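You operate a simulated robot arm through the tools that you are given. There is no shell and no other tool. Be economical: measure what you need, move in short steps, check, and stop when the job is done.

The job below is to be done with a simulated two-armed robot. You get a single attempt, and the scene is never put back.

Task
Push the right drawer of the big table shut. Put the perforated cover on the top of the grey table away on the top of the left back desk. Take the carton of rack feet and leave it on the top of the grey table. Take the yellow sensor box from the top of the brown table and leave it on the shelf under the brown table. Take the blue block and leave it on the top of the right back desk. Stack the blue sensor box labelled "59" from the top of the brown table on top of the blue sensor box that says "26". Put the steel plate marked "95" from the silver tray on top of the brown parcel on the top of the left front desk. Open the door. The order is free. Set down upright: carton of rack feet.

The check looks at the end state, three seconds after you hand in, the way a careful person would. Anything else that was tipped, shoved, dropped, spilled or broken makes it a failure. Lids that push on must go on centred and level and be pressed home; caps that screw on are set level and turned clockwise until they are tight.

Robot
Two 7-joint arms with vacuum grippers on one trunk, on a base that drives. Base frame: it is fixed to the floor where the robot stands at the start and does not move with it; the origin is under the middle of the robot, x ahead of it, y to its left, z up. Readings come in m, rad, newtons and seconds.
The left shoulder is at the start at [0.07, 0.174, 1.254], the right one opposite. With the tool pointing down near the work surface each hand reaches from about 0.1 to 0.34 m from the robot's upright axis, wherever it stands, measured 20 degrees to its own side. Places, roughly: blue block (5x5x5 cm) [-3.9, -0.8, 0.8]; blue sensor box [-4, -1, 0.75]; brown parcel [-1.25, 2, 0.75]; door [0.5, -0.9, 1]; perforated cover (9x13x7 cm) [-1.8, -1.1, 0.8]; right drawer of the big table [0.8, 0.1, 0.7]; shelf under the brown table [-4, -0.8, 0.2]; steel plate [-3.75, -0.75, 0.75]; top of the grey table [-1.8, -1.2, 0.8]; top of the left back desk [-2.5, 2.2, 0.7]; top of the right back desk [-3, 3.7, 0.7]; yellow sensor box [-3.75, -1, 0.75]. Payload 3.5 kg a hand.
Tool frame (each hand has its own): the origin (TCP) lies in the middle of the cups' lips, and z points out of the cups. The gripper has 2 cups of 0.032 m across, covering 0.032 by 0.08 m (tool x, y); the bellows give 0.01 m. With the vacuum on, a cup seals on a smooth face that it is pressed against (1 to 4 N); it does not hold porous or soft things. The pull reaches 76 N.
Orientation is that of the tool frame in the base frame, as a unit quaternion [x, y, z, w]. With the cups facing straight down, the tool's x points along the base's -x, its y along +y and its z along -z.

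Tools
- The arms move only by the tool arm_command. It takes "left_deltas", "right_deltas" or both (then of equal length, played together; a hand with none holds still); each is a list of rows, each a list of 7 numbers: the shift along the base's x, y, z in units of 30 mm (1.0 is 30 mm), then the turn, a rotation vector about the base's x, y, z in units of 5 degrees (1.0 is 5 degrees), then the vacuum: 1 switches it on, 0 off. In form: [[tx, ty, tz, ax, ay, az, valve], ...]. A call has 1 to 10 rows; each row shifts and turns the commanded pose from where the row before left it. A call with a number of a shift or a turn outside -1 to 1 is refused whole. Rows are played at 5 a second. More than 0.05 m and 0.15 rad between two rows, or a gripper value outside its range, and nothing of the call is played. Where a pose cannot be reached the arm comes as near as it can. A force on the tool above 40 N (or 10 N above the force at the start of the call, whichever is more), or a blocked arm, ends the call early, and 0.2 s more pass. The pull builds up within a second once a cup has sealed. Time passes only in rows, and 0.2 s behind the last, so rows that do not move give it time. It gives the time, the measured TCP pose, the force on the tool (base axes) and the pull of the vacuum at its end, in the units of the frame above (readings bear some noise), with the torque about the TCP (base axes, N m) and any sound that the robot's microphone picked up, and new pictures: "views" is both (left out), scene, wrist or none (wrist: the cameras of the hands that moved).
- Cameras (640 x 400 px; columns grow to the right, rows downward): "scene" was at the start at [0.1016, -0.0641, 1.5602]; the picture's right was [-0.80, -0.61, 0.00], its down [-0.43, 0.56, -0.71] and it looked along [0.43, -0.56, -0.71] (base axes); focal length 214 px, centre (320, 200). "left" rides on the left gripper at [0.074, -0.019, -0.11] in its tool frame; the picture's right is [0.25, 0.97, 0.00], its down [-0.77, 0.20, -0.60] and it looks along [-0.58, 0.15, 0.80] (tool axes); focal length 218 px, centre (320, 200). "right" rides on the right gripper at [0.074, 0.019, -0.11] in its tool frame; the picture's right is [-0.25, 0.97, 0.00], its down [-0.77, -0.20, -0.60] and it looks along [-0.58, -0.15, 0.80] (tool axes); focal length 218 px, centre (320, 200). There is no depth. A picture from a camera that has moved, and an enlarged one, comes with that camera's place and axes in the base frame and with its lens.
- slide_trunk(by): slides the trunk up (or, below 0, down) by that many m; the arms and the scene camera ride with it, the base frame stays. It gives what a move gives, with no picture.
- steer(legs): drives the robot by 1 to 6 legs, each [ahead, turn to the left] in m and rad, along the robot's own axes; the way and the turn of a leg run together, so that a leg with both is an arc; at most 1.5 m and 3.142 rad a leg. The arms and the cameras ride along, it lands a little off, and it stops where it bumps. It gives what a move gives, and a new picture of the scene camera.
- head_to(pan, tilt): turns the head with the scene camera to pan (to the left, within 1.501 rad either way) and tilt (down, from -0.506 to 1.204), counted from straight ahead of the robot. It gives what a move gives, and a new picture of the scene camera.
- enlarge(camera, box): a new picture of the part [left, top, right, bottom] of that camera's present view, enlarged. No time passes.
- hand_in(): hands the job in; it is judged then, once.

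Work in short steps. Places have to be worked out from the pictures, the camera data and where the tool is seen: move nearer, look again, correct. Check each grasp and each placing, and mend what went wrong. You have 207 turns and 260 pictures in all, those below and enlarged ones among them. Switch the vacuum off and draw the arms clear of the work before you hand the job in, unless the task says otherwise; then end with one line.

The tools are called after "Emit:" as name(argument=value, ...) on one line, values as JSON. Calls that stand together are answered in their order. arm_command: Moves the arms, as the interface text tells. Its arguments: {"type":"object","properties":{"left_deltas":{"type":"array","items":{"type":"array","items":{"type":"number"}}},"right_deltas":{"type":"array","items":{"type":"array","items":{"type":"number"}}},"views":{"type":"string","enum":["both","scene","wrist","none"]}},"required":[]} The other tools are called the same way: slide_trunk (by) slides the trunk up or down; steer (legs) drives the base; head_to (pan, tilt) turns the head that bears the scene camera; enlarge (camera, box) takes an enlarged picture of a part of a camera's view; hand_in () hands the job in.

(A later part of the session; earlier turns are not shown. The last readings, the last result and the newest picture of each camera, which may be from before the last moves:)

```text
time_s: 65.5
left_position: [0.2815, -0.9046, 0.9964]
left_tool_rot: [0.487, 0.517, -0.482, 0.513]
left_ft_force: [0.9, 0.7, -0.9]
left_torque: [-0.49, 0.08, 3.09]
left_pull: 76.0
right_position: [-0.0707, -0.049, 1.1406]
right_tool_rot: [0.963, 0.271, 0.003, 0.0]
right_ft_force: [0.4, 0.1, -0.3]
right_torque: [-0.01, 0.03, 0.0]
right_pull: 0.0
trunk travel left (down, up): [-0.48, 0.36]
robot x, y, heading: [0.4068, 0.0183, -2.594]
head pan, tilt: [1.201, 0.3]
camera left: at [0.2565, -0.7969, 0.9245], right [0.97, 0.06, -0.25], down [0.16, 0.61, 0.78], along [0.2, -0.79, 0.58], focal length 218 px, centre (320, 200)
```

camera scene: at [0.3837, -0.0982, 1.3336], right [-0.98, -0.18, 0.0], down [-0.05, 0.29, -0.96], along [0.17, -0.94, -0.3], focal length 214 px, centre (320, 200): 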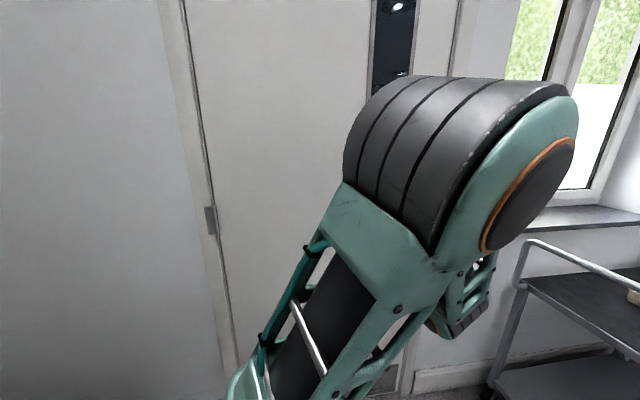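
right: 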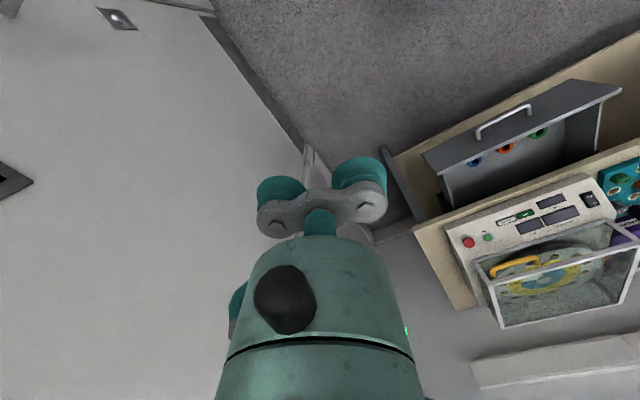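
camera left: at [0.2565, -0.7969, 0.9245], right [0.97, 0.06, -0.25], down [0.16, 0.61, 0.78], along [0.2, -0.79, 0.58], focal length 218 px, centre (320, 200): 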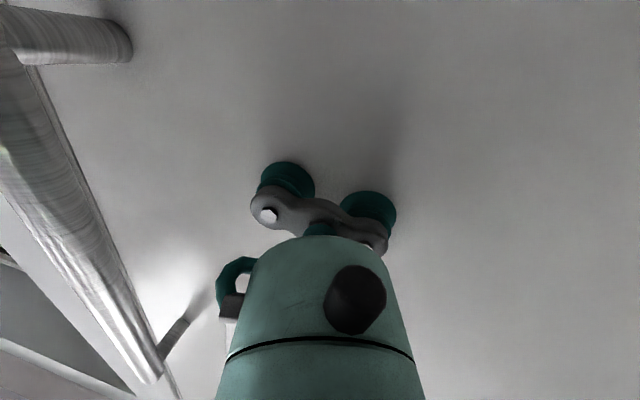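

Both cups hold at 76 N. I pull gently with the arm, rotating the tool clockwise along with the swing.

Emit:
arm_command(left_deltas=[[0, 0.3, 0, 0, 0, -0.13, 1], [0, 0.5, 0, 0, 0, -0.22, 1], [0, 0.5, 0, 0, 0, -0.22, 1], [0, 0.5, 0, 0, 0, -0.22, 1]], views="wrist")

```text
time_s: 66.5
left_position: [0.2728, -0.8463, 0.9988]
left_tool_rot: [0.508, 0.497, -0.499, 0.496]
left_ft_force: [-35.3, -2.9, -10.2]
left_torque: [-0.45, 0.11, 3.42]
left_pull: 75.1
right_position: [-0.0787, -0.0463, 1.1379]
right_tool_rot: [0.962, 0.272, 0.007, 0.002]
right_ft_force: [-1.2, -0.7, -0.4]
right_torque: [0.01, -0.01, 0.0]
right_pull: 0.0
trunk travel left (down, up): [-0.48, 0.36]
robot x, y, heading: [0.4056, 0.0182, -2.6]
head pan, tilt: [1.201, 0.3]
camera left: at [0.2565, -0.7369, 0.9264], right [0.97, -0.01, -0.25], down [0.2, 0.6, 0.78], along [0.14, -0.8, 0.58], focal length 218 px, centre (320, 200)
```

left: 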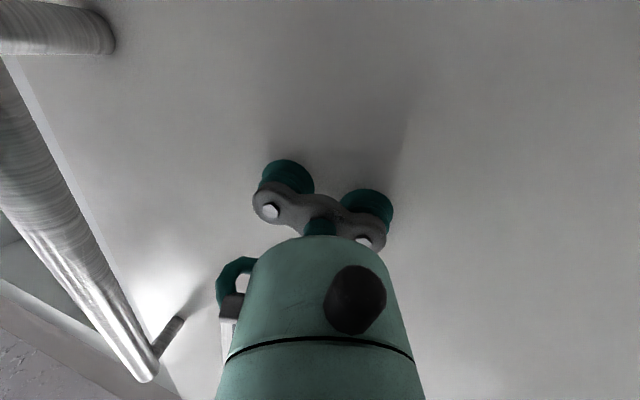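

The door is opening, with the hand moved 6 cm out. There's a sideways load of 35 N, so I relax it in x and then back the base around the hinge on an arc.

Emit:
arm_command(left_deltas=[[-0.28, 0.1, 0, 0, 0, -0.1, 1], [0, 0, 0, 0, 0, 0, 1]], views="none")

Emit:
steer(legs=[[-0.06, -0.054]])

```text
time_s: 67.0
left_position: [0.2723, -0.8452, 0.9982]
left_tool_rot: [0.507, 0.495, -0.501, 0.497]
left_ft_force: [-16.9, -0.1, 8.3]
left_torque: [0.14, -0.85, 2.84]
left_pull: 75.4
right_position: [-0.0724, -0.0479, 1.1391]
right_tool_rot: [0.962, 0.273, 0.005, 0.0]
right_ft_force: [-0.2, -0.1, 0.5]
right_torque: [-0.01, 0.02, 0.02]
right_pull: 0.0
trunk travel left (down, up): [-0.48, 0.36]
robot x, y, heading: [0.4061, 0.0162, -2.595]
head pan, tilt: [1.201, 0.3]
```

```text
time_s: 68.0
left_position: [0.2765, -0.8063, 0.9999]
left_tool_rot: [0.52, 0.479, -0.517, 0.483]
left_ft_force: [-31.8, -1.7, 13.6]
left_torque: [0.45, -0.34, 3.31]
left_pull: 75.5
right_position: [-0.0227, 0.0088, 1.1361]
right_tool_rot: [0.969, 0.246, 0.005, 0.001]
right_ft_force: [0.6, 0.4, 0.5]
right_torque: [0.02, 0.0, -0.03]
right_pull: 0.1
trunk travel left (down, up): [-0.48, 0.36]
robot x, y, heading: [0.4636, 0.0486, -2.654]
head pan, tilt: [1.201, 0.3]
camera scene: at [0.3998, -0.0152, 1.3413], right [-0.99, -0.12, -0.02], down [-0.01, 0.26, -0.97], along [0.12, -0.96, -0.26], focal length 214 px, centre (320, 200)
```

scene: 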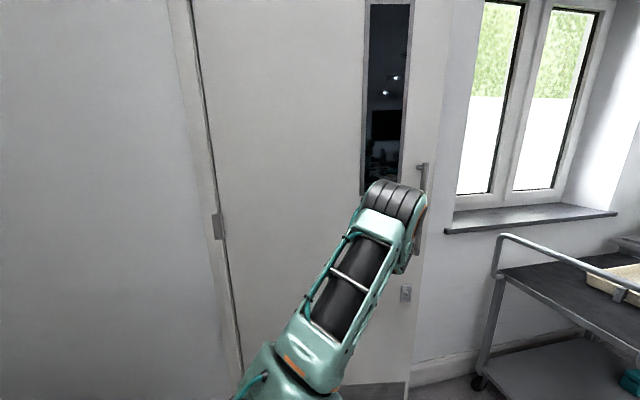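

The arc works: about 7.5° open. The tool yaw lags by roughly 3.5°, so I trim that and continue the arc.

Emit:
arm_command(left_deltas=[[-0.15, 0, 0, 0, 0, -0.35, 1], [-0.15, 0, 0, 0, 0, -0.35, 1], [0, 0, 0, 0, 0, 0, 1]], views="none")

Emit:
steer(legs=[[-0.1, -0.09]])

```text
time_s: 68.3
left_position: [0.3137, -0.8731, 0.9446]
left_tool_rot: [0.526, 0.493, -0.522, 0.456]
left_ft_force: [-2.4, 4.9, 0.9]
left_torque: [0.15, -0.04, 0.16]
left_pull: 0.0
right_position: [0.034, -0.0736, 1.1365]
right_tool_rot: [0.968, 0.249, -0.004, -0.031]
right_ft_force: [-0.3, 1.0, 0.3]
right_torque: [-0.1, -0.07, 0.01]
right_pull: 0.1
trunk travel left (down, up): [-0.48, 0.36]
robot x, y, heading: [0.46, 0.0481, -2.661]
head pan, tilt: [1.201, 0.3]
stopped in row 1 (left hand): the force on the tool passed its limit at 266 N (the readings are from after the stop); the commanded pose is now the measured one
```

```text
time_s: 69.0
left_position: [0.3242, -0.8871, 0.9262]
left_tool_rot: [0.534, 0.494, -0.524, 0.443]
left_ft_force: [-21.4, 142.6, 27.1]
left_torque: [0.79, -2.34, 6.81]
left_pull: 0.1
right_position: [0.0476, -0.0751, 1.1645]
right_tool_rot: [0.97, 0.244, 0.001, 0.009]
right_ft_force: [0.2, -2.0, 2.4]
right_torque: [0.12, 0.05, 0.01]
right_pull: 0.1
trunk travel left (down, up): [-0.48, 0.36]
robot x, y, heading: [0.462, 0.0484, -2.674]
head pan, tilt: [1.201, 0.3]
stopped in leg 1: the force on the tool passed its limit at 297 N (the readings are from after the stop); the commanded pose is now the measured one
camera scene: at [0.3924, 0.0295, 1.3444], right [-0.99, -0.1, -0.02], down [0.0, 0.23, -0.97], along [0.11, -0.97, -0.22], focal length 214 px, centre (320, 200)
```

scene: 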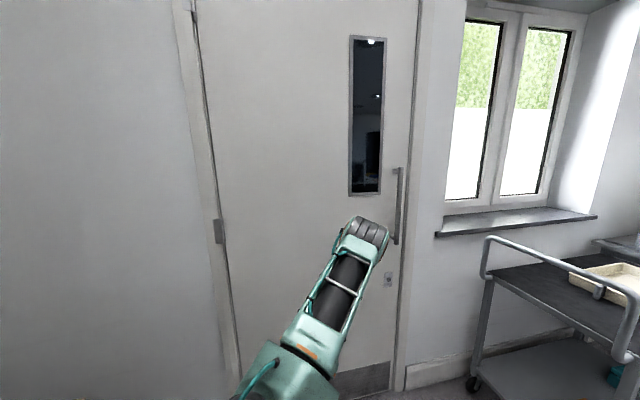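

The seal let go and the hand is now pressing on the door. I pull the arm straight back to unload it.

Emit:
arm_command(left_deltas=[[0, 0.7, 0, 0, 0, 0, 0], [0, 1, 0, 0, 0, 0, 0], [0, 1, 0, 0, 0, 0, 0], [0, 0, 0, 0, 0, 0, 0], [0, 0, 0, 0, 0, 0, 0]], views="both")

```text
time_s: 69.3
left_position: [0.3251, -0.8811, 0.8805]
left_tool_rot: [0.548, 0.53, -0.508, 0.401]
left_ft_force: [-2.8, 10.9, 6.3]
left_torque: [0.15, -0.21, 0.43]
left_pull: 0.1
right_position: [-0.0017, -0.0285, 1.2311]
right_tool_rot: [0.972, 0.207, -0.051, 0.094]
right_ft_force: [-92.6, 75.4, -356.5]
right_torque: [-27.01, 20.24, 11.07]
right_pull: 0.0
trunk travel left (down, up): [-0.48, 0.36]
robot x, y, heading: [0.4493, 0.045, -2.737]
head pan, tilt: [1.201, 0.3]
stopped in row 1 (left hand): the arm was blocked; the commanded pose is now the measured one
camera scene: at [0.3639, 0.0784, 1.348], right [-1.0, -0.04, -0.03], down [0.02, 0.19, -0.98], along [0.04, -0.98, -0.19], focal length 214 px, centre (320, 200)
camera left: at [0.3148, -0.7589, 0.8289], right [0.94, -0.07, -0.35], down [0.34, 0.43, 0.83], along [0.09, -0.9, 0.43], focal length 218 px, centre (320, 200)
```

scene: 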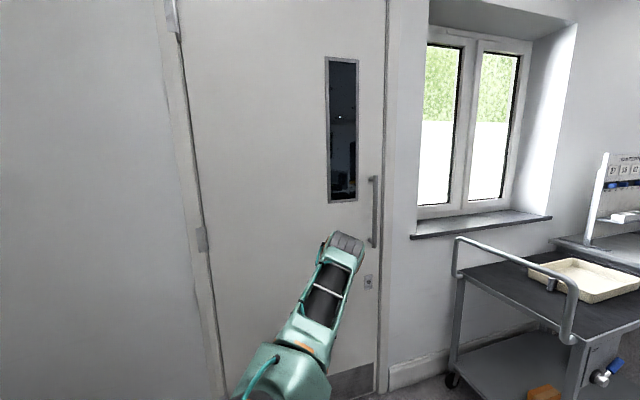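
left: 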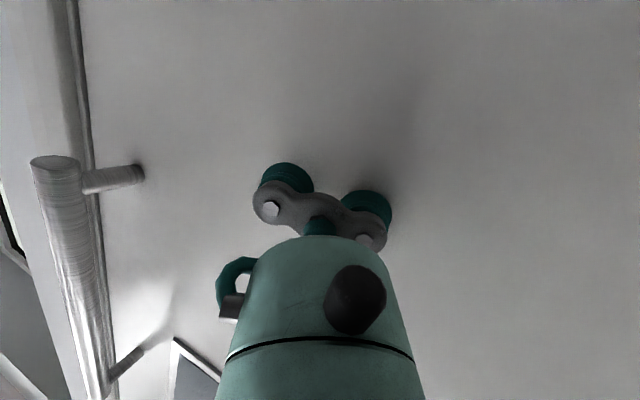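

Readings are odd: the camera shows the robot leaning back. I hold still one row to see whether it settles.

Emit:
arm_command(left_deltas=[[0, 0, 0, 0, 0, 0, 0]], views="scene")

```text
time_s: 69.6
left_position: [0.2483, -0.9063, 0.7857]
left_tool_rot: [0.571, 0.589, -0.478, 0.315]
left_ft_force: [11.2, 172.1, 39.5]
left_torque: [-0.5, -1.08, 7.96]
left_pull: 0.1
right_position: [-0.092, 0.0037, 1.2765]
right_tool_rot: [0.978, 0.121, -0.107, 0.135]
right_ft_force: [-111.0, 18.1, -348.8]
right_torque: [-19.42, 25.61, 7.54]
right_pull: 0.0
trunk travel left (down, up): [-0.48, 0.36]
robot x, y, heading: [0.3961, 0.0304, -2.916]
head pan, tilt: [1.201, 0.3]
stopped in row 1 (left hand): the force on the tool passed its limit at 323 N (the readings are from after the stop); the commanded pose is now the measured one
camera scene: at [0.3234, 0.056, 1.3456], right [-0.99, 0.15, -0.02], down [0.05, 0.2, -0.98], along [-0.14, -0.97, -0.2], focal length 214 px, centre (320, 200)
```

scene: 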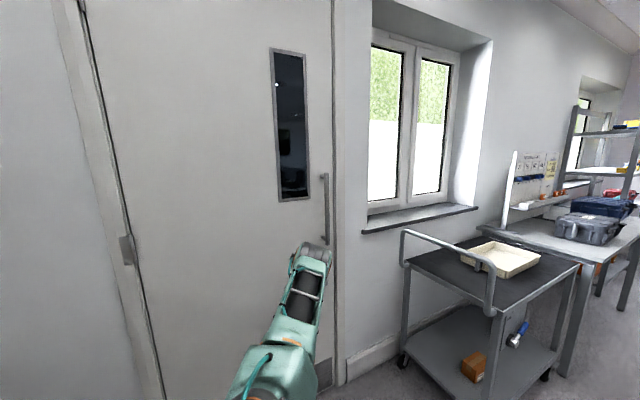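

The base is turning by itself and the right hand reports about 350 N. I look at the right arm to see what it touches.

Emit:
head_to(pan=0.2, tilt=0.6)

Emit:
enlarge(camera="right", box=[0, 0, 640, 400])

```text
time_s: 70.8
left_position: [0.1025, -0.9542, 0.803]
left_tool_rot: [0.598, 0.562, -0.463, 0.336]
left_ft_force: [18.6, 213.6, -42.0]
left_torque: [-4.49, 2.13, 8.13]
left_pull: 0.1
right_position: [-0.2357, 0.0429, 1.1676]
right_tool_rot: [0.936, 0.084, 0.239, 0.245]
right_ft_force: [-27.1, -202.5, 113.5]
right_torque: [35.73, -3.68, 0.38]
right_pull: 0.0
trunk travel left (down, up): [-0.48, 0.36]
robot x, y, heading: [0.2607, 0.0264, 3.045]
head pan, tilt: [0.201, 0.6]
camera scene: at [0.118, 0.1275, 1.3075], right [-0.11, 0.99, -0.08], down [0.57, -0.01, -0.82], along [-0.82, -0.13, -0.56], focal length 214 px, centre (320, 200)
```

scene: 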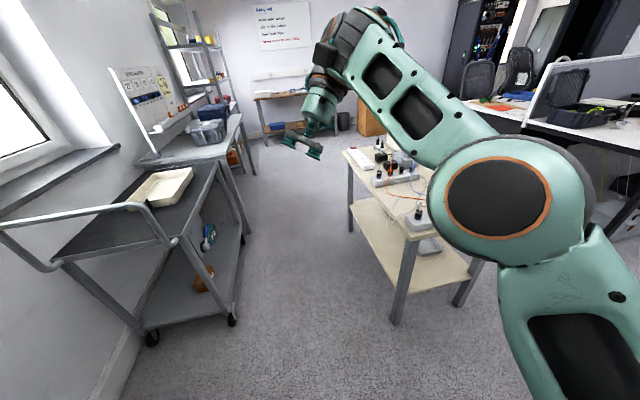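

```text
1.00 times, centred on (320, 200) of right (not enlarged: the box is as wide or as high as the picture)
camera zoom: at [-0.2246, 0.0929, 1.2922], right [-0.18, -0.91, 0.38], down [-0.98, 0.22, 0.05], along [-0.13, -0.36, -0.92], focal length 218 px, centre (320, 200)
```

zoom: 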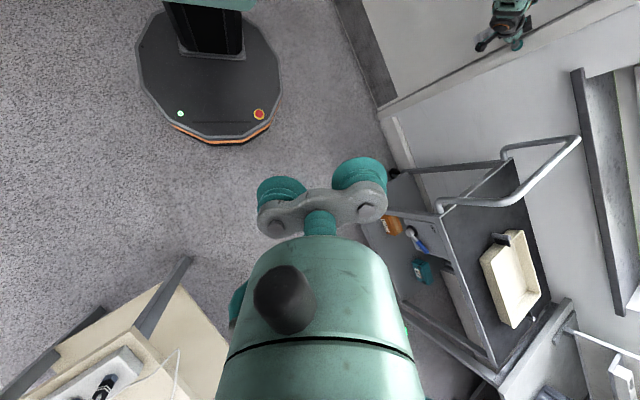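

The left arm is still pressing the door hard, at about 210 N, and swinging the base. I pull the left hand back from the door.

Emit:
arm_command(left_deltas=[[0, 1, 0, 0, 0, 0, 0], [0, 1, 0, 0, 0, 0, 0], [0, 1, 0, 0, 0, 0, 0], [0, 1, 0, 0, 0, 0, 0], [0, 1, 0, 0, 0, 0, 0], [0, 1, 0, 0, 0, 0, 0]], views="scene")

```text
time_s: 71.2
left_position: [0.1992, -0.9253, 0.8019]
left_tool_rot: [0.552, 0.621, -0.452, 0.325]
left_ft_force: [19.3, 5.7, -16.9]
left_torque: [-1.45, 0.82, -1.52]
left_pull: 0.1
right_position: [-0.2529, 0.0868, 1.164]
right_tool_rot: [0.893, 0.101, 0.241, 0.366]
right_ft_force: [28.6, 6.1, -6.7]
right_torque: [-1.12, 0.75, -1.27]
right_pull: 0.2
trunk travel left (down, up): [-0.48, 0.36]
robot x, y, heading: [0.238, 0.0261, 2.965]
head pan, tilt: [0.201, 0.6]
stopped in row 1 (left hand): the arm was blocked; the commanded pose is now the measured one
camera scene: at [0.1305, 0.1962, 1.3108], right [-0.03, 0.99, -0.12], down [0.55, -0.09, -0.83], along [-0.84, -0.09, -0.54], focal length 214 px, centre (320, 200)
```

scene: 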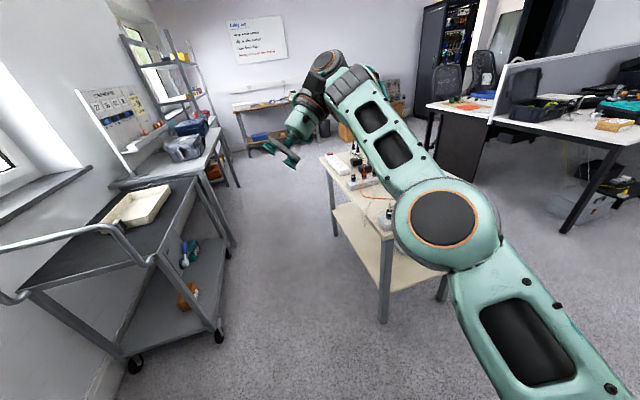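

The robot is rocking, but the left hand is unloaded at the moment, so I retract it from the door straight away.

Emit:
arm_command(left_deltas=[[0, 1, 0, 0, 0, 0, 0], [0, 1, 0, 0, 0, 0, 0], [0, 1, 0, 0, 0, 0, 0], [0, 1, 0, 0, 0, 0, 0], [0, 1, 0, 0, 0, 0, 0], [0, 1, 0, 0, 0, 0, 0]], views="wrist")

```text
time_s: 71.5
left_position: [-0.0412, -0.9886, 0.6351]
left_tool_rot: [0.461, 0.724, -0.494, 0.137]
left_ft_force: [-57.0, 34.5, -1.4]
left_torque: [2.29, 1.38, -1.67]
left_pull: 0.1
right_position: [-0.3786, -0.0133, 1.1365]
right_tool_rot: [0.865, -0.007, 0.219, 0.452]
right_ft_force: [-0.9, -1.1, -3.3]
right_torque: [-0.22, -0.17, 0.14]
right_pull: 0.0
trunk travel left (down, up): [-0.48, 0.36]
robot x, y, heading: [0.1866, 0.0396, 2.81]
head pan, tilt: [0.201, 0.6]
stopped in row 1 (left hand): the arm was blocked; the commanded pose is now the measured one
camera left: at [-0.0668, -0.8597, 0.6511], right [0.64, 0.22, -0.73], down [0.73, 0.11, 0.67], along [0.23, -0.97, -0.08], focal length 218 px, centre (320, 200)
```

left: 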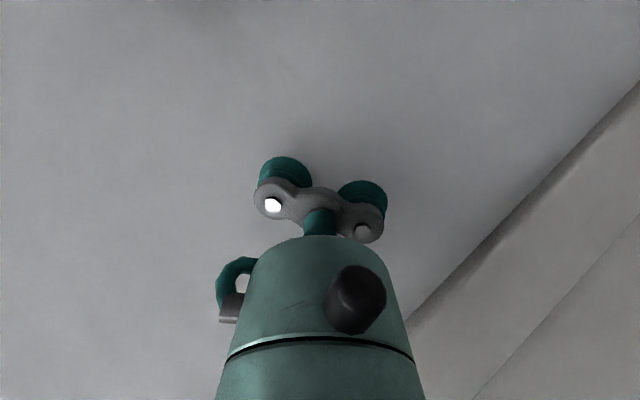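

The hand has slid onto the wall beside the door. I let the system settle with a small head move and check again.

Emit:
head_to(pan=0.6, tilt=0.6)

```text
time_s: 72.4
left_position: [-0.0174, -0.9856, 0.7022]
left_tool_rot: [0.545, 0.637, -0.518, 0.17]
left_ft_force: [-69.5, 179.4, -78.5]
left_torque: [-1.18, 4.16, 6.33]
left_pull: 0.1
right_position: [-0.3268, 0.0109, 1.1729]
right_tool_rot: [0.902, 0.031, 0.19, 0.386]
right_ft_force: [-10.7, 4.9, -2.8]
right_torque: [-0.59, -0.77, 0.6]
right_pull: 0.1
trunk travel left (down, up): [-0.48, 0.36]
robot x, y, heading: [0.2165, 0.0363, 2.87]
head pan, tilt: [0.6, 0.6]
camera scene: at [0.0651, 0.0319, 1.3039], right [-0.32, 0.95, -0.01], down [0.55, 0.17, -0.82], along [-0.77, -0.27, -0.58], focal length 214 px, centre (320, 200)
```

scene: 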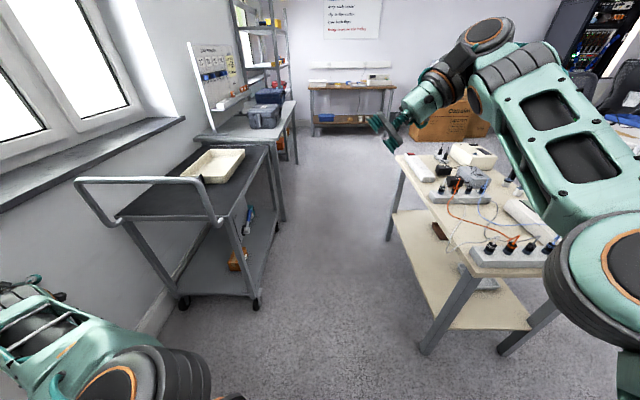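

The robot is upright again, with the hand pressing the wall at about 180 N. I retract it in small steps.

Emit:
arm_command(left_deltas=[[0, 0.4, 0, 0, 0, 0, 0], [0, 0.4, 0, 0, 0, 0, 0], [0, 0.4, 0, 0, 0, 0, 0], [0, 0.4, 0, 0, 0, 0, 0], [0, 0.4, 0, 0, 0, 0, 0]], views="none")

```text
time_s: 73.0
left_position: [-0.0072, -0.9769, 0.7144]
left_tool_rot: [0.533, 0.63, -0.528, 0.2]
left_ft_force: [-13.1, 9.3, 2.4]
left_torque: [0.1, 0.06, 0.4]
left_pull: 0.1
right_position: [-0.311, 0.0018, 1.1822]
right_tool_rot: [0.91, 0.045, 0.184, 0.37]
right_ft_force: [1.1, -0.3, -0.2]
right_torque: [0.01, 0.01, -0.03]
right_pull: 0.0
trunk travel left (down, up): [-0.48, 0.36]
robot x, y, heading: [0.213, 0.0353, 2.873]
head pan, tilt: [0.6, 0.6]
stopped in row 3 (left hand): the arm was blocked; the commanded pose is now the measured one
```

Unloading: the force is down to about 10 N. I continue.

Emit:
arm_command(left_deltas=[[0, 0.4, 0, 0, 0, 0, 0], [0, 0.4, 0, 0, 0, 0, 0], [0, 0.4, 0, 0, 0, 0, 0], [0, 0.4, 0, 0, 0, 0, 0], [0, 0.4, 0, 0, 0, 0, 0], [0, 0.4, 0, 0, 0, 0, 0]], views="wrist")

```text
time_s: 74.4
left_position: [-0.0066, -0.9035, 0.7127]
left_tool_rot: [0.534, 0.63, -0.527, 0.2]
left_ft_force: [-0.6, -0.7, -0.3]
left_torque: [-0.03, 0.0, 0.01]
left_pull: 0.1
right_position: [-0.3087, 0.005, 1.1821]
right_tool_rot: [0.909, 0.043, 0.184, 0.371]
right_ft_force: [0.2, -0.3, -0.3]
right_torque: [0.0, -0.03, 0.03]
right_pull: 0.1
trunk travel left (down, up): [-0.48, 0.36]
robot x, y, heading: [0.2132, 0.0362, 2.879]
head pan, tilt: [0.6, 0.6]
camera left: at [-0.0143, -0.7716, 0.7032], right [0.77, -0.01, -0.64], down [0.64, 0.15, 0.76], along [0.09, -0.99, 0.12], focal length 218 px, centre (320, 200)
```

left: 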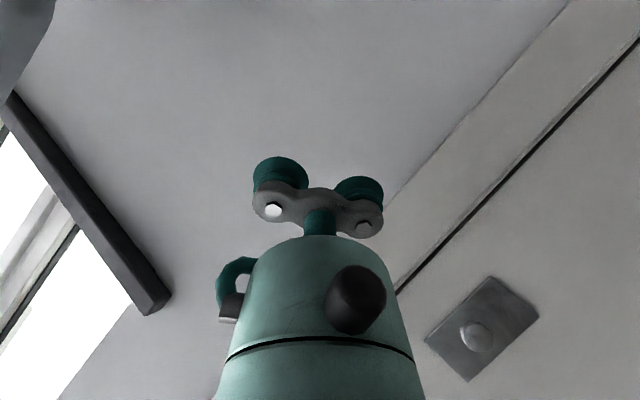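

The hand is free and the robot is standing quietly. The contact points show my mistake: the room, door included, is turned about 0.275 rad relative to the base axes, so I had gripped the door at a slant. I bring both arms back to tidy poses first.

Emit:
arm_command(left_deltas=[[0, 1, 0.3, 0, 0, 0, 0], [0, 1, 0.3, 0, 0, 0, 0], [0, 1, 0.3, 0, 0, 0, 0], [0, 1, 0.3, 0, 0, 0, 0], [0, 1, 0.3, 0, 0, 0, 0], [0, 1, 0.3, 0, 0, 0, 0], [0, 1, 0.3, 0, 0, 0, 0], [0, 1, 0.3, 0, 0, 0, 0], [0, 1, 0.3, 0, 0, 0, 0]], right_deltas=[[0.6, 0.98, 0, 0.5, 0.17, -0.21, 0], [0.6, 0.98, 0, 0.5, 0.17, -0.21, 0], [0.6, 0.98, 0, 0.5, 0.17, -0.21, 0], [0.6, 0.98, 0, 0.5, 0.17, -0.21, 0], [0.6, 0.98, 0, 0.5, 0.17, -0.21, 0], [0.6, 0.98, 0, 0.5, 0.17, -0.21, 0], [0.6, 0.98, 0, 0.5, 0.17, -0.21, 0], [0.6, 0.98, 0, 0.5, 0.17, -0.21, 0], [0.6, 0.98, 0, 0.5, 0.17, -0.21, 0]], views="scene")

```text
time_s: 76.4
left_position: [-0.0054, -0.6327, 0.7934]
left_tool_rot: [0.534, 0.63, -0.528, 0.2]
left_ft_force: [-0.6, 0.8, 0.2]
left_torque: [0.02, 0.0, -0.03]
left_pull: 0.1
right_position: [-0.1449, 0.2702, 1.1822]
right_tool_rot: [0.974, -0.044, 0.096, 0.198]
right_ft_force: [0.3, 0.3, 0.1]
right_torque: [-0.03, 0.01, -0.01]
right_pull: 0.0
trunk travel left (down, up): [-0.48, 0.36]
robot x, y, heading: [0.2176, 0.0392, 2.879]
head pan, tilt: [0.6, 0.6]
camera scene: at [0.0871, 0.023, 1.3064], right [-0.33, 0.94, 0.0], down [0.53, 0.19, -0.83], along [-0.78, -0.27, -0.56], focal length 214 px, centre (320, 200)
```

scene: 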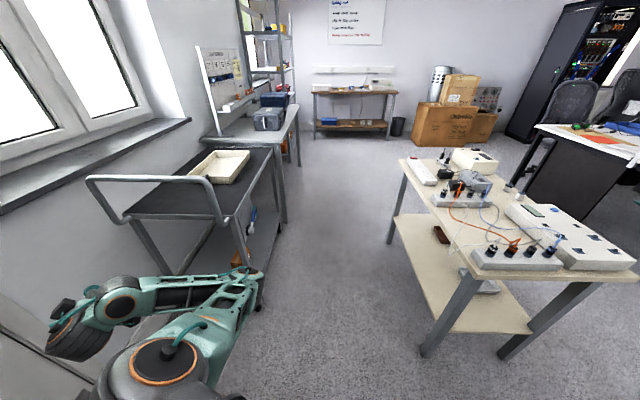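

Things are calm, but the left elbow is near the trolley. I turn the robot right, away from it, before reorienting the left tool.

Emit:
steer(legs=[[0, -0.9]])

Emit:
arm_command(left_deltas=[[0.46, 1, 0.33, -0.196, 0.342, -0.88, 0], [0.46, 1, 0.33, -0.196, 0.342, -0.88, 0], [0.46, 1, 0.33, -0.196, 0.342, -0.88, 0], [0.46, 1, 0.33, -0.196, 0.342, -0.88, 0], [0.46, 1, 0.33, -0.196, 0.342, -0.88, 0], [0.46, 1, 0.33, -0.196, 0.342, -0.88, 0], [0.46, 1, 0.33, -0.196, 0.342, -0.88, 0], [0.46, 1, 0.33, -0.196, 0.342, -0.88, 0], [0.46, 1, 0.33, -0.196, 0.342, -0.88, 0], [0.46, 1, 0.33, -0.196, 0.342, -0.88, 0]], right_deltas=[[0, 0, 0, 0.43, -0.277, -0.2, 0], [0, 0, 0, 0.43, -0.277, -0.2, 0], [0, 0, 0, 0.43, -0.277, -0.2, 0], [0, 0, 0, 0.43, -0.277, -0.2, 0], [0, 0, 0, 0.43, -0.277, -0.2, 0], [0, 0, 0, 0.43, -0.277, -0.2, 0], [0, 0, 0, 0.43, -0.277, -0.2, 0], [0, 0, 0, 0.43, -0.277, -0.2, 0], [0, 0, 0, 0.43, -0.277, -0.2, 0], [0, 0, 0, 0.43, -0.277, -0.2, 0]], views="none")

Emit:
arm_command(left_deltas=[[0.46, 1, 0.33, -0.196, 0.342, -0.88, 0], [0.46, 1, 0.33, -0.196, 0.342, -0.88, 0], [0.46, 1, 0.33, -0.196, 0.342, -0.88, 0], [0.46, 1, 0.33, -0.196, 0.342, -0.88, 0], [0.46, 1, 0.33, -0.196, 0.342, -0.88, 0], [0.46, 1, 0.33, -0.196, 0.342, -0.88, 0], [0.46, 1, 0.33, -0.196, 0.342, -0.88, 0], [0.46, 1, 0.33, -0.196, 0.342, -0.88, 0], [0.46, 1, 0.33, -0.196, 0.342, -0.88, 0], [0.46, 1, 0.33, -0.196, 0.342, -0.88, 0]], views="scene")

```text
time_s: 79.2
left_position: [-0.4469, -0.2035, 0.794]
left_tool_rot: [0.756, 0.332, -0.561, -0.052]
left_ft_force: [0.0, -0.2, 0.3]
left_torque: [0.01, 0.0, 0.01]
left_pull: 0.1
right_position: [0.176, 0.4658, 1.1829]
right_tool_rot: [0.856, -0.467, 0.001, 0.22]
right_ft_force: [-1.1, 0.0, 0.2]
right_torque: [-0.02, 0.03, 0.01]
right_pull: 0.0
trunk travel left (down, up): [-0.48, 0.36]
robot x, y, heading: [0.2138, 0.0365, 1.969]
head pan, tilt: [0.6, 0.6]
camera scene: at [0.1237, 0.1318, 1.3061], right [0.54, 0.84, 0.0], down [0.48, -0.31, -0.83], along [-0.69, 0.45, -0.56], focal length 214 px, centre (320, 200)
```

scene: 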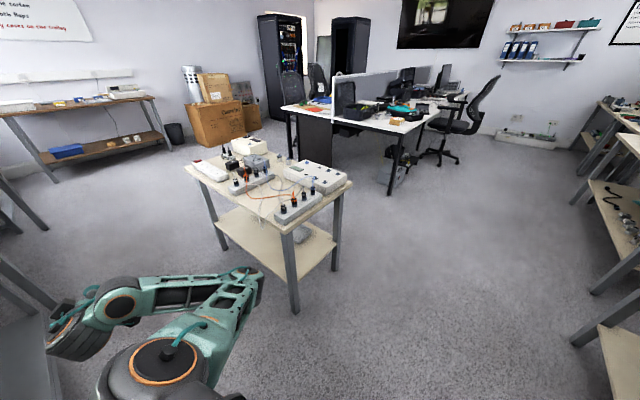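

```text
time_s: 81.4
left_position: [-0.4496, 0.0019, 0.8244]
left_tool_rot: [0.744, 0.012, -0.632, -0.215]
left_ft_force: [0.1, -0.3, -0.2]
left_torque: [-0.02, -0.01, -0.01]
left_pull: 0.1
left hand out of reach, approached as far as the arm can: row 2, 3, 4, 5, 6, 7, 8, 9, 10
right_position: [0.1738, 0.4618, 1.1827]
right_tool_rot: [0.833, -0.553, -0.003, -0.004]
right_ft_force: [0.0, -1.0, 0.2]
right_torque: [0.01, 0.0, -0.01]
right_pull: 0.0
trunk travel left (down, up): [-0.48, 0.36]
robot x, y, heading: [0.2152, 0.0374, 1.973]
head pan, tilt: [0.6, 0.6]
```

```text
time_s: 83.6
left_position: [-0.3656, 0.3071, 0.9021]
left_tool_rot: [0.61, -0.351, -0.607, -0.369]
left_ft_force: [0.9, 0.4, -0.7]
left_torque: [0.01, -0.01, -0.01]
left_pull: 0.1
left hand out of reach, approached as far as the arm can: row 1, 2, 3, 4, 5, 7
right_position: [0.175, 0.4666, 1.182]
right_tool_rot: [0.833, -0.553, -0.002, -0.002]
right_ft_force: [0.8, 0.1, 0.3]
right_torque: [-0.01, 0.01, -0.01]
right_pull: 0.0
trunk travel left (down, up): [-0.48, 0.36]
robot x, y, heading: [0.2157, 0.036, 1.967]
head pan, tilt: [0.6, 0.6]
camera scene: at [0.1245, 0.1325, 1.3061], right [0.54, 0.84, 0.0], down [0.47, -0.31, -0.83], along [-0.69, 0.45, -0.56], focal length 214 px, centre (320, 200)
```

scene: 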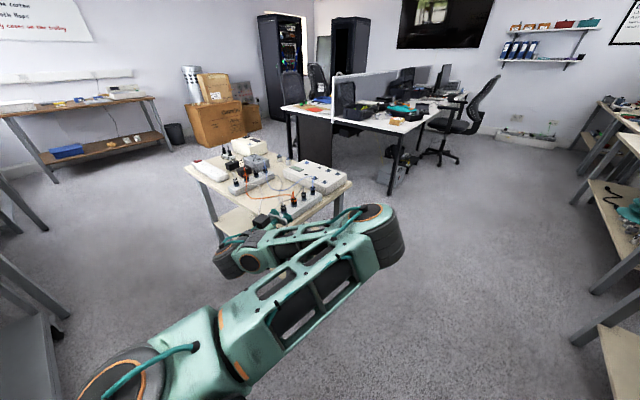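

The left tool again points forward and the right one points down. I drive to a spot squarely facing the door in room axes, turning the way that keeps the arm clear of the trolley.

Emit:
steer(legs=[[0, -1.265], [-0.316, 0], [0, -1.996]])

Emit:
head_to(pan=0, tilt=0.3)

```text
time_s: 93.6
left_position: [0.5241, -0.5007, 0.9025]
left_tool_rot: [0.385, 0.589, -0.403, 0.585]
left_ft_force: [0.1, 0.0, -0.1]
left_torque: [0.01, 0.03, 0.01]
left_pull: 0.0
right_position: [-0.0318, -0.5982, 1.182]
right_tool_rot: [0.599, 0.801, -0.002, 0.003]
right_ft_force: [0.7, 0.4, 0.5]
right_torque: [-0.02, 0.03, -0.01]
right_pull: 0.0
trunk travel left (down, up): [-0.48, 0.36]
robot x, y, heading: [-0.0246, -0.168, -1.276]
head pan, tilt: [0.6, 0.6]
camera scene: at [0.0607, -0.2714, 1.3061], right [-0.63, -0.78, 0.0], down [-0.44, 0.36, -0.83], along [0.64, -0.52, -0.56], focal length 214 px, centre (320, 200)
```

scene: 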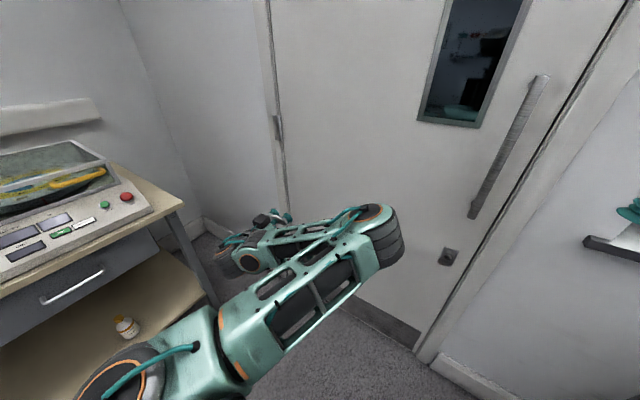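

```text
time_s: 94.6
left_position: [0.5243, -0.4998, 0.9022]
left_tool_rot: [0.385, 0.589, -0.404, 0.584]
left_ft_force: [-0.1, 0.7, 0.2]
left_torque: [0.03, 0.0, 0.01]
left_pull: 0.0
right_position: [-0.0314, -0.5986, 1.1815]
right_tool_rot: [0.599, 0.801, -0.002, 0.002]
right_ft_force: [-0.2, -0.9, 0.3]
right_torque: [0.01, 0.0, -0.02]
right_pull: 0.0
trunk travel left (down, up): [-0.48, 0.36]
robot x, y, heading: [-0.0191, -0.1706, -1.284]
head pan, tilt: [0.0, 0.3]
camera scene: at [0.019, -0.3052, 1.3335], right [-0.96, -0.29, 0.0], down [-0.08, 0.28, -0.96], along [0.27, -0.92, -0.3], focal length 214 px, centre (320, 200)
```

scene: 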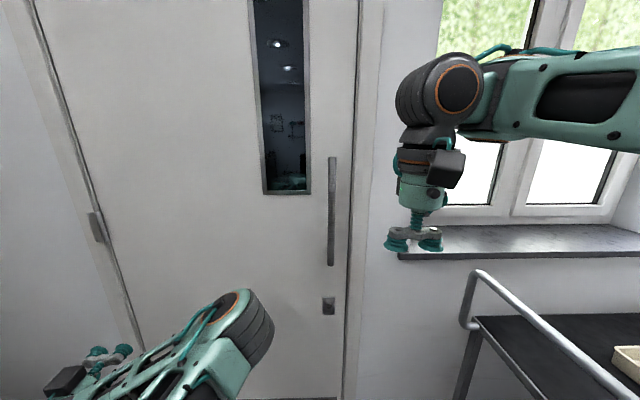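

The door looks intact and closed. The hinge is at F≈0.67 and the handle at F≈-0.10 in room axes, with the window bottom at z≈1.16. I bring the left hand to F≈0.08, z≈1.03, square to the door, and move the right hand out of the door's path.

Emit:
arm_command(left_deltas=[[-0.66, -0.97, 0.43, 0, 0, -0.14, 0], [-0.66, -0.97, 0.43, 0, 0, -0.14, 0], [-0.66, -0.97, 0.43, 0, 0, -0.14, 0], [-0.66, -0.97, 0.43, 0, 0, -0.14, 0], [-0.66, -0.97, 0.43, 0, 0, -0.14, 0], [-0.66, -0.97, 0.43, 0, 0, -0.14, 0], [-0.66, -0.97, 0.43, 0, 0, -0.14, 0], [-0.66, -0.97, 0.43, 0, 0, -0.14, 0], [-0.66, -0.97, 0.43, 0, 0, -0.14, 0], [-0.66, -0.97, 0.43, 0, 0, -0.14, 0]], right_deltas=[[-0.69, 0.22, 0, 0, 0, 0, 0], [-0.69, 0.22, 0, 0, 0, 0, 0], [-0.69, 0.22, 0, 0, 0, 0, 0], [-0.69, 0.22, 0, 0, 0, 0, 0], [-0.69, 0.22, 0, 0, 0, 0, 0], [-0.69, 0.22, 0, 0, 0, 0, 0], [-0.69, 0.22, 0, 0, 0, 0, 0], [-0.69, 0.22, 0, 0, 0, 0, 0], [-0.69, 0.22, 0, 0, 0, 0, 0], [-0.69, 0.22, 0, 0, 0, 0, 0]], views="scene")

```text
time_s: 96.8
left_position: [0.3483, -0.763, 0.9994]
left_tool_rot: [0.42, 0.565, -0.439, 0.558]
left_ft_force: [0.3, 0.2, 0.1]
left_torque: [-0.05, 0.03, 0.01]
left_pull: 0.1
left hand out of reach, approached as far as the arm can: row 5, 6, 7
right_position: [-0.1148, -0.5802, 1.1923]
right_tool_rot: [0.598, 0.801, 0.0, 0.001]
right_ft_force: [-0.4, 0.1, -0.1]
right_torque: [0.0, 0.0, 0.01]
right_pull: 0.1
right hand out of reach, approached as far as the arm can: row 1, 2, 5, 6, 7, 8, 9, 10
trunk travel left (down, up): [-0.48, 0.36]
robot x, y, heading: [-0.0262, -0.1684, -1.285]
head pan, tilt: [0.0, 0.3]
camera scene: at [0.0196, -0.3069, 1.3333], right [-0.96, -0.29, 0.0], down [-0.09, 0.28, -0.95], along [0.27, -0.92, -0.3], focal length 214 px, centre (320, 200)
```

scene: 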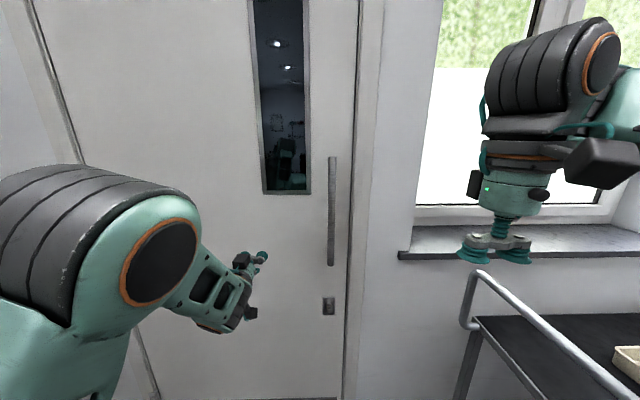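

The left tool is square to the door and about 11 cm off. I approach and finish in 6 mm steps with the vacuum on.

Emit:
arm_command(left_deltas=[[-0.14, -0.73, 0, 0, 0, 0, 1], [-0.14, -0.73, 0, 0, 0, 0, 1], [-0.14, -0.73, 0, 0, 0, 0, 1], [-0.14, -0.73, 0, 0, 0, 0, 1], [0.054, -0.2, 0, 0, 0, 0, 1], [0.054, -0.2, 0, 0, 0, 0, 1], [0.054, -0.2, 0, 0, 0, 0, 1], [0.054, -0.2, 0, 0, 0, 0, 1]], views="none")

```text
time_s: 98.6
left_position: [0.3381, -0.8738, 0.9993]
left_tool_rot: [0.42, 0.565, -0.439, 0.559]
left_ft_force: [-0.7, -1.1, -0.1]
left_torque: [0.0, -0.02, -0.01]
left_pull: 0.1
right_position: [-0.1174, -0.5788, 1.1921]
right_tool_rot: [0.599, 0.8, 0.0, 0.002]
right_ft_force: [-0.2, 0.7, -0.3]
right_torque: [-0.02, 0.01, 0.0]
right_pull: 0.1
trunk travel left (down, up): [-0.48, 0.36]
robot x, y, heading: [-0.0254, -0.168, -1.281]
head pan, tilt: [0.0, 0.3]
```

Emit:
arm_command(left_deltas=[[0.04, -0.14, 0, 0, 0, 0, 1], [0.04, -0.14, 0, 0, 0, 0, 1], [0.04, -0.14, 0, 0, 0, 0, 1], [0.04, -0.14, 0, 0, 0, 0, 1], [0, 0, 0, 0, 0, 0, 1], [0, 0, 0, 0, 0, 0, 1]], views="none")

```text
time_s: 99.5
left_position: [0.3395, -0.8811, 1.0001]
left_tool_rot: [0.421, 0.566, -0.439, 0.557]
left_ft_force: [-7.5, 19.9, 6.3]
left_torque: [0.02, -0.12, 0.1]
left_pull: 75.4
right_position: [-0.118, -0.5733, 1.1939]
right_tool_rot: [0.599, 0.801, -0.001, 0.004]
right_ft_force: [0.7, 0.7, 0.6]
right_torque: [0.02, -0.03, -0.01]
right_pull: 0.0
trunk travel left (down, up): [-0.48, 0.36]
robot x, y, heading: [-0.0275, -0.165, -1.278]
head pan, tilt: [0.0, 0.3]
stopped in row 4 (left hand): the force on the tool passed its limit at 46 N (the readings are from after the stop); the commanded pose is now the measured one
```

Both cups are sealed at 75 N with almost no torque. I pull slowly along the hinge arc: 15 mm and 1.5° a row.

Emit:
arm_command(left_deltas=[[-0.064, 0.24, 0, 0, 0, -0.1, 1], [-0.127, 0.484, 0, 0, 0, -0.295, 1], [-0.12, 0.486, 0, 0, 0, -0.295, 1], [-0.11, 0.488, 0, 0, 0, -0.295, 1], [-0.1, 0.49, 0, 0, 0, -0.295, 1], [-0.09, 0.492, 0, 0, 0, -0.295, 1]], views="scene")

```text
time_s: 100.9
left_position: [0.319, -0.8014, 1.0002]
left_tool_rot: [0.459, 0.535, -0.477, 0.525]
left_ft_force: [-7.7, 1.6, 27.3]
left_torque: [0.23, 0.43, 0.22]
left_pull: 75.3
right_position: [-0.1205, -0.5732, 1.1942]
right_tool_rot: [0.599, 0.8, -0.002, 0.005]
right_ft_force: [0.4, 0.5, 0.2]
right_torque: [0.01, 0.0, 0.02]
right_pull: 0.0
trunk travel left (down, up): [-0.48, 0.36]
robot x, y, heading: [-0.0201, -0.1677, -1.282]
head pan, tilt: [0.0, 0.3]
camera scene: at [0.0152, -0.2992, 1.3344], right [-0.96, -0.29, 0.0], down [-0.08, 0.28, -0.96], along [0.27, -0.92, -0.29], focal length 214 px, centre (320, 200)
```

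scene: 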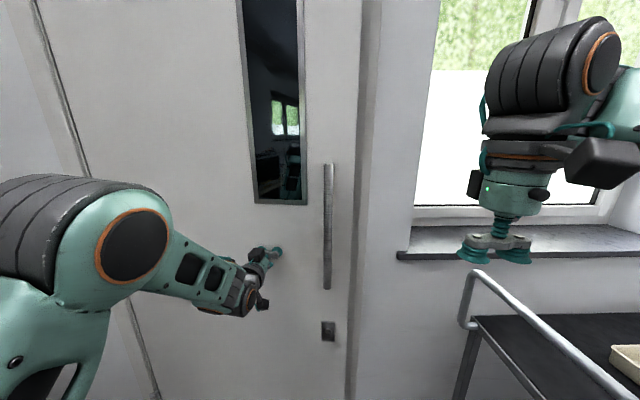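

That works smoothly: the door is about 8° open. I continue the arc.

Emit:
arm_command(left_deltas=[[-0.06, 0.5, 0.1, 0, 0, -0.295, 1], [-0.05, 0.5, 0, 0, 0, -0.295, 1], [-0.035, 0.5, 0, 0, 0, -0.295, 1], [-0.02, 0.5, 0, 0, 0, -0.295, 1], [-0.006, 0.5, 0, 0, 0, -0.295, 1], [0.006, 0.5, 0, 0, 0, -0.295, 1], [0.02, 0.5, 0, 0, 0, -0.295, 1], [0.03, 0.5, 0, 0, 0, -0.295, 1], [0.045, 0.5, 0, 0, 0, -0.295, 1], [0.055, 0.5, 0, 0, 0, -0.295, 1]], views="scene")

```text
time_s: 103.1
left_position: [0.3161, -0.6514, 1.0013]
left_tool_rot: [-0.527, -0.473, 0.537, -0.459]
left_ft_force: [-32.9, 7.1, -1.3]
left_torque: [-0.03, 0.22, 0.37]
left_pull: 75.3
right_position: [-0.1215, -0.5765, 1.1934]
right_tool_rot: [0.599, 0.801, 0.0, 0.004]
right_ft_force: [0.3, -0.3, -0.2]
right_torque: [-0.04, 0.01, -0.03]
right_pull: 0.1
trunk travel left (down, up): [-0.48, 0.36]
robot x, y, heading: [-0.0233, -0.1686, -1.284]
head pan, tilt: [0.0, 0.3]
camera scene: at [0.0128, -0.3016, 1.3338], right [-0.96, -0.29, 0.0], down [-0.08, 0.28, -0.96], along [0.27, -0.92, -0.29], focal length 214 px, centre (320, 200)
```

scene: 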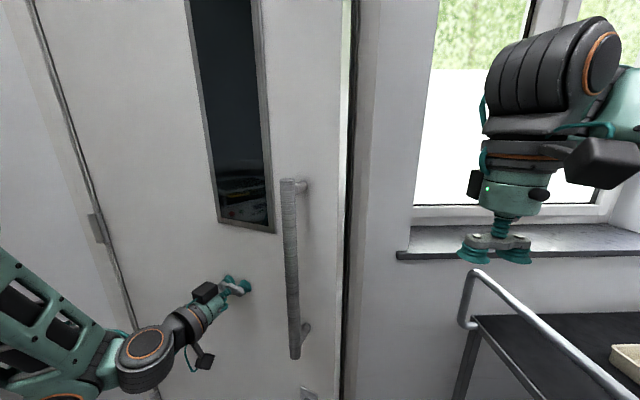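

About 23° open and still holding. I trim x a bit and do a few more rows.

Emit:
arm_command(left_deltas=[[0.0, 0.5, 0, 0, 0, -0.295, 1], [0.05, 0.495, 0, 0, 0, -0.295, 1], [0.09, 0.49, 0, 0, 0, -0.295, 1], [0.105, 0.487, 0, 0, 0, -0.295, 1], [0.115, 0.485, 0, 0, 0, -0.295, 1], [0.125, 0.483, 0, 0, 0, -0.295, 1]], views="scene")

```text
time_s: 104.5
left_position: [0.3294, -0.581, 1.0005]
left_tool_rot: [-0.554, -0.44, 0.565, -0.424]
left_ft_force: [-23.6, 7.6, -3.8]
left_torque: [0.2, 0.68, 1.09]
left_pull: 74.8
left hand out of reach, approached as far as the arm can: row 6
right_position: [-0.1206, -0.5782, 1.1924]
right_tool_rot: [0.599, 0.801, 0.001, 0.003]
right_ft_force: [-0.5, -0.5, -0.3]
right_torque: [0.01, 0.0, 0.0]
right_pull: 0.1
trunk travel left (down, up): [-0.48, 0.36]
robot x, y, heading: [-0.0284, -0.1695, -1.28]
head pan, tilt: [0.0, 0.3]
camera scene: at [0.0139, -0.3038, 1.3337], right [-0.96, -0.29, 0.0], down [-0.08, 0.28, -0.96], along [0.27, -0.92, -0.29], focal length 214 px, centre (320, 200)
```

scene: 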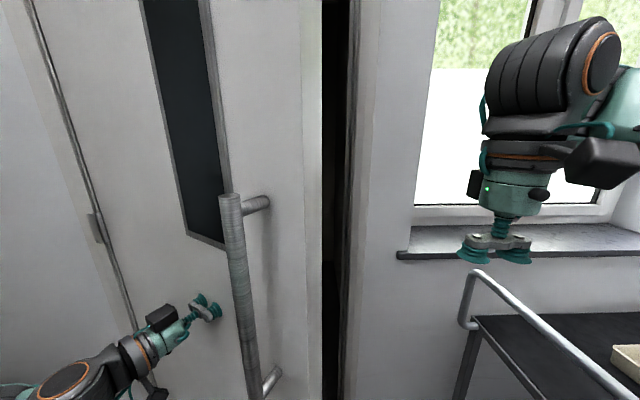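

The door is 30° open, with a gap of about 0.4 m. The arm is out of room, so I release, back off, and check that the door stays put; next I'll push it from behind with the right hand.

Emit:
arm_command(left_deltas=[[0, 0, 0, 0, 0, 0, 0], [0, 0, 0, 0, 0, 0, 0], [0, 0, 0, 0, 0, 0, 0], [0, 0, 0, 0, 0, 0, 0]], views="none")

Emit:
steer(legs=[[-0.2, 0]])

```text
time_s: 105.5
left_position: [0.3313, -0.5803, 1.0003]
left_tool_rot: [-0.553, -0.44, 0.566, -0.425]
left_ft_force: [0.0, 0.5, 0.2]
left_torque: [-0.04, 0.0, 0.01]
left_pull: 0.0
right_position: [-0.1169, -0.5779, 1.1926]
right_tool_rot: [0.599, 0.801, 0.0, 0.002]
right_ft_force: [1.9, 0.1, 0.5]
right_torque: [-0.02, -0.01, -0.03]
right_pull: 0.0
trunk travel left (down, up): [-0.48, 0.36]
robot x, y, heading: [-0.0248, -0.1688, -1.281]
head pan, tilt: [0.0, 0.3]
```

```text
time_s: 106.4
left_position: [0.314, -0.548, 1.0134]
left_tool_rot: [-0.546, -0.429, 0.578, -0.428]
left_ft_force: [0.0, 0.7, -0.4]
left_torque: [0.03, 0.02, 0.03]
left_pull: 0.0
right_position: [-0.1331, -0.544, 1.1933]
right_tool_rot: [0.602, 0.799, 0.001, 0.003]
right_ft_force: [0.6, -0.3, 1.1]
right_torque: [-0.08, -0.02, 0.03]
right_pull: 0.1
trunk travel left (down, up): [-0.48, 0.36]
robot x, y, heading: [-0.0335, -0.1395, -1.291]
head pan, tilt: [0.0, 0.3]
stopped in leg 1: the robot was blocked; the commanded pose is now the measured one
camera scene: at [0.0039, -0.2698, 1.3344], right [-0.96, -0.27, 0.0], down [-0.08, 0.28, -0.96], along [0.26, -0.92, -0.29], focal length 214 px, centre (320, 200)
```

scene: 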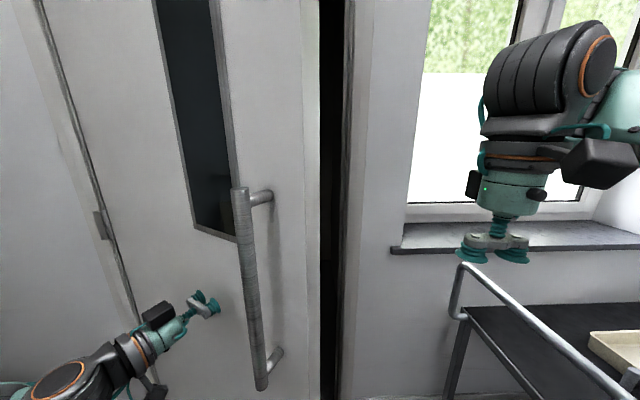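

The door stayed open, but backing was blocked by something. I look to the left for the elbow.

Emit:
head_to(pan=1.2, tilt=0.7)

```text
time_s: 107.8
left_position: [0.3192, -0.5516, 1.0113]
left_tool_rot: [-0.546, -0.432, 0.577, -0.427]
left_ft_force: [0.7, 0.2, -0.3]
left_torque: [0.02, 0.01, 0.03]
left_pull: 0.0
right_position: [-0.1297, -0.55, 1.1908]
right_tool_rot: [0.601, 0.799, 0.002, 0.001]
right_ft_force: [0.0, 0.1, 0.2]
right_torque: [0.04, 0.0, 0.0]
right_pull: 0.0
trunk travel left (down, up): [-0.48, 0.36]
robot x, y, heading: [-0.0343, -0.1406, -1.294]
head pan, tilt: [1.201, 0.7]
camera scene: at [0.0668, -0.1927, 1.2975], right [-0.09, -1.0, 0.0], down [-0.64, 0.06, -0.77], along [0.76, -0.07, -0.64], focal length 214 px, centre (320, 200)
```

scene: 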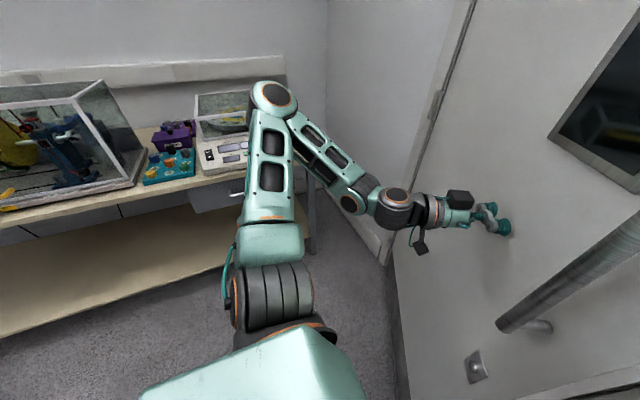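

The elbow seems to be well short of the table, so I don't see what blocked it. I try backing again gently, with a slight turn.

Emit:
steer(legs=[[-0.1, 0]])

```text
time_s: 109.0
left_position: [0.2913, -0.4551, 1.0117]
left_tool_rot: [-0.545, -0.432, 0.577, -0.428]
left_ft_force: [0.2, -0.1, -0.2]
left_torque: [0.01, 0.04, 0.04]
left_pull: 0.0
right_position: [-0.157, -0.4521, 1.1925]
right_tool_rot: [0.602, 0.799, 0.002, 0.003]
right_ft_force: [-0.3, -0.2, 0.2]
right_torque: [-0.01, -0.01, -0.02]
right_pull: 0.1
trunk travel left (down, up): [-0.48, 0.36]
robot x, y, heading: [-0.0605, -0.0418, -1.292]
head pan, tilt: [1.201, 0.7]
camera scene: at [0.0392, -0.0953, 1.2975], right [-0.09, -1.0, 0.0], down [-0.64, 0.06, -0.77], along [0.76, -0.07, -0.64], focal length 214 px, centre (320, 200)
```

scene: 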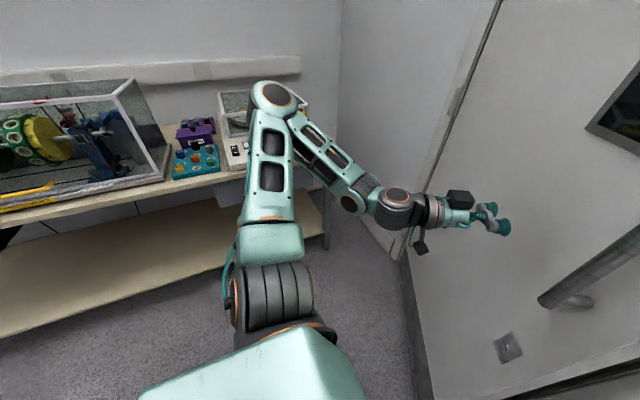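

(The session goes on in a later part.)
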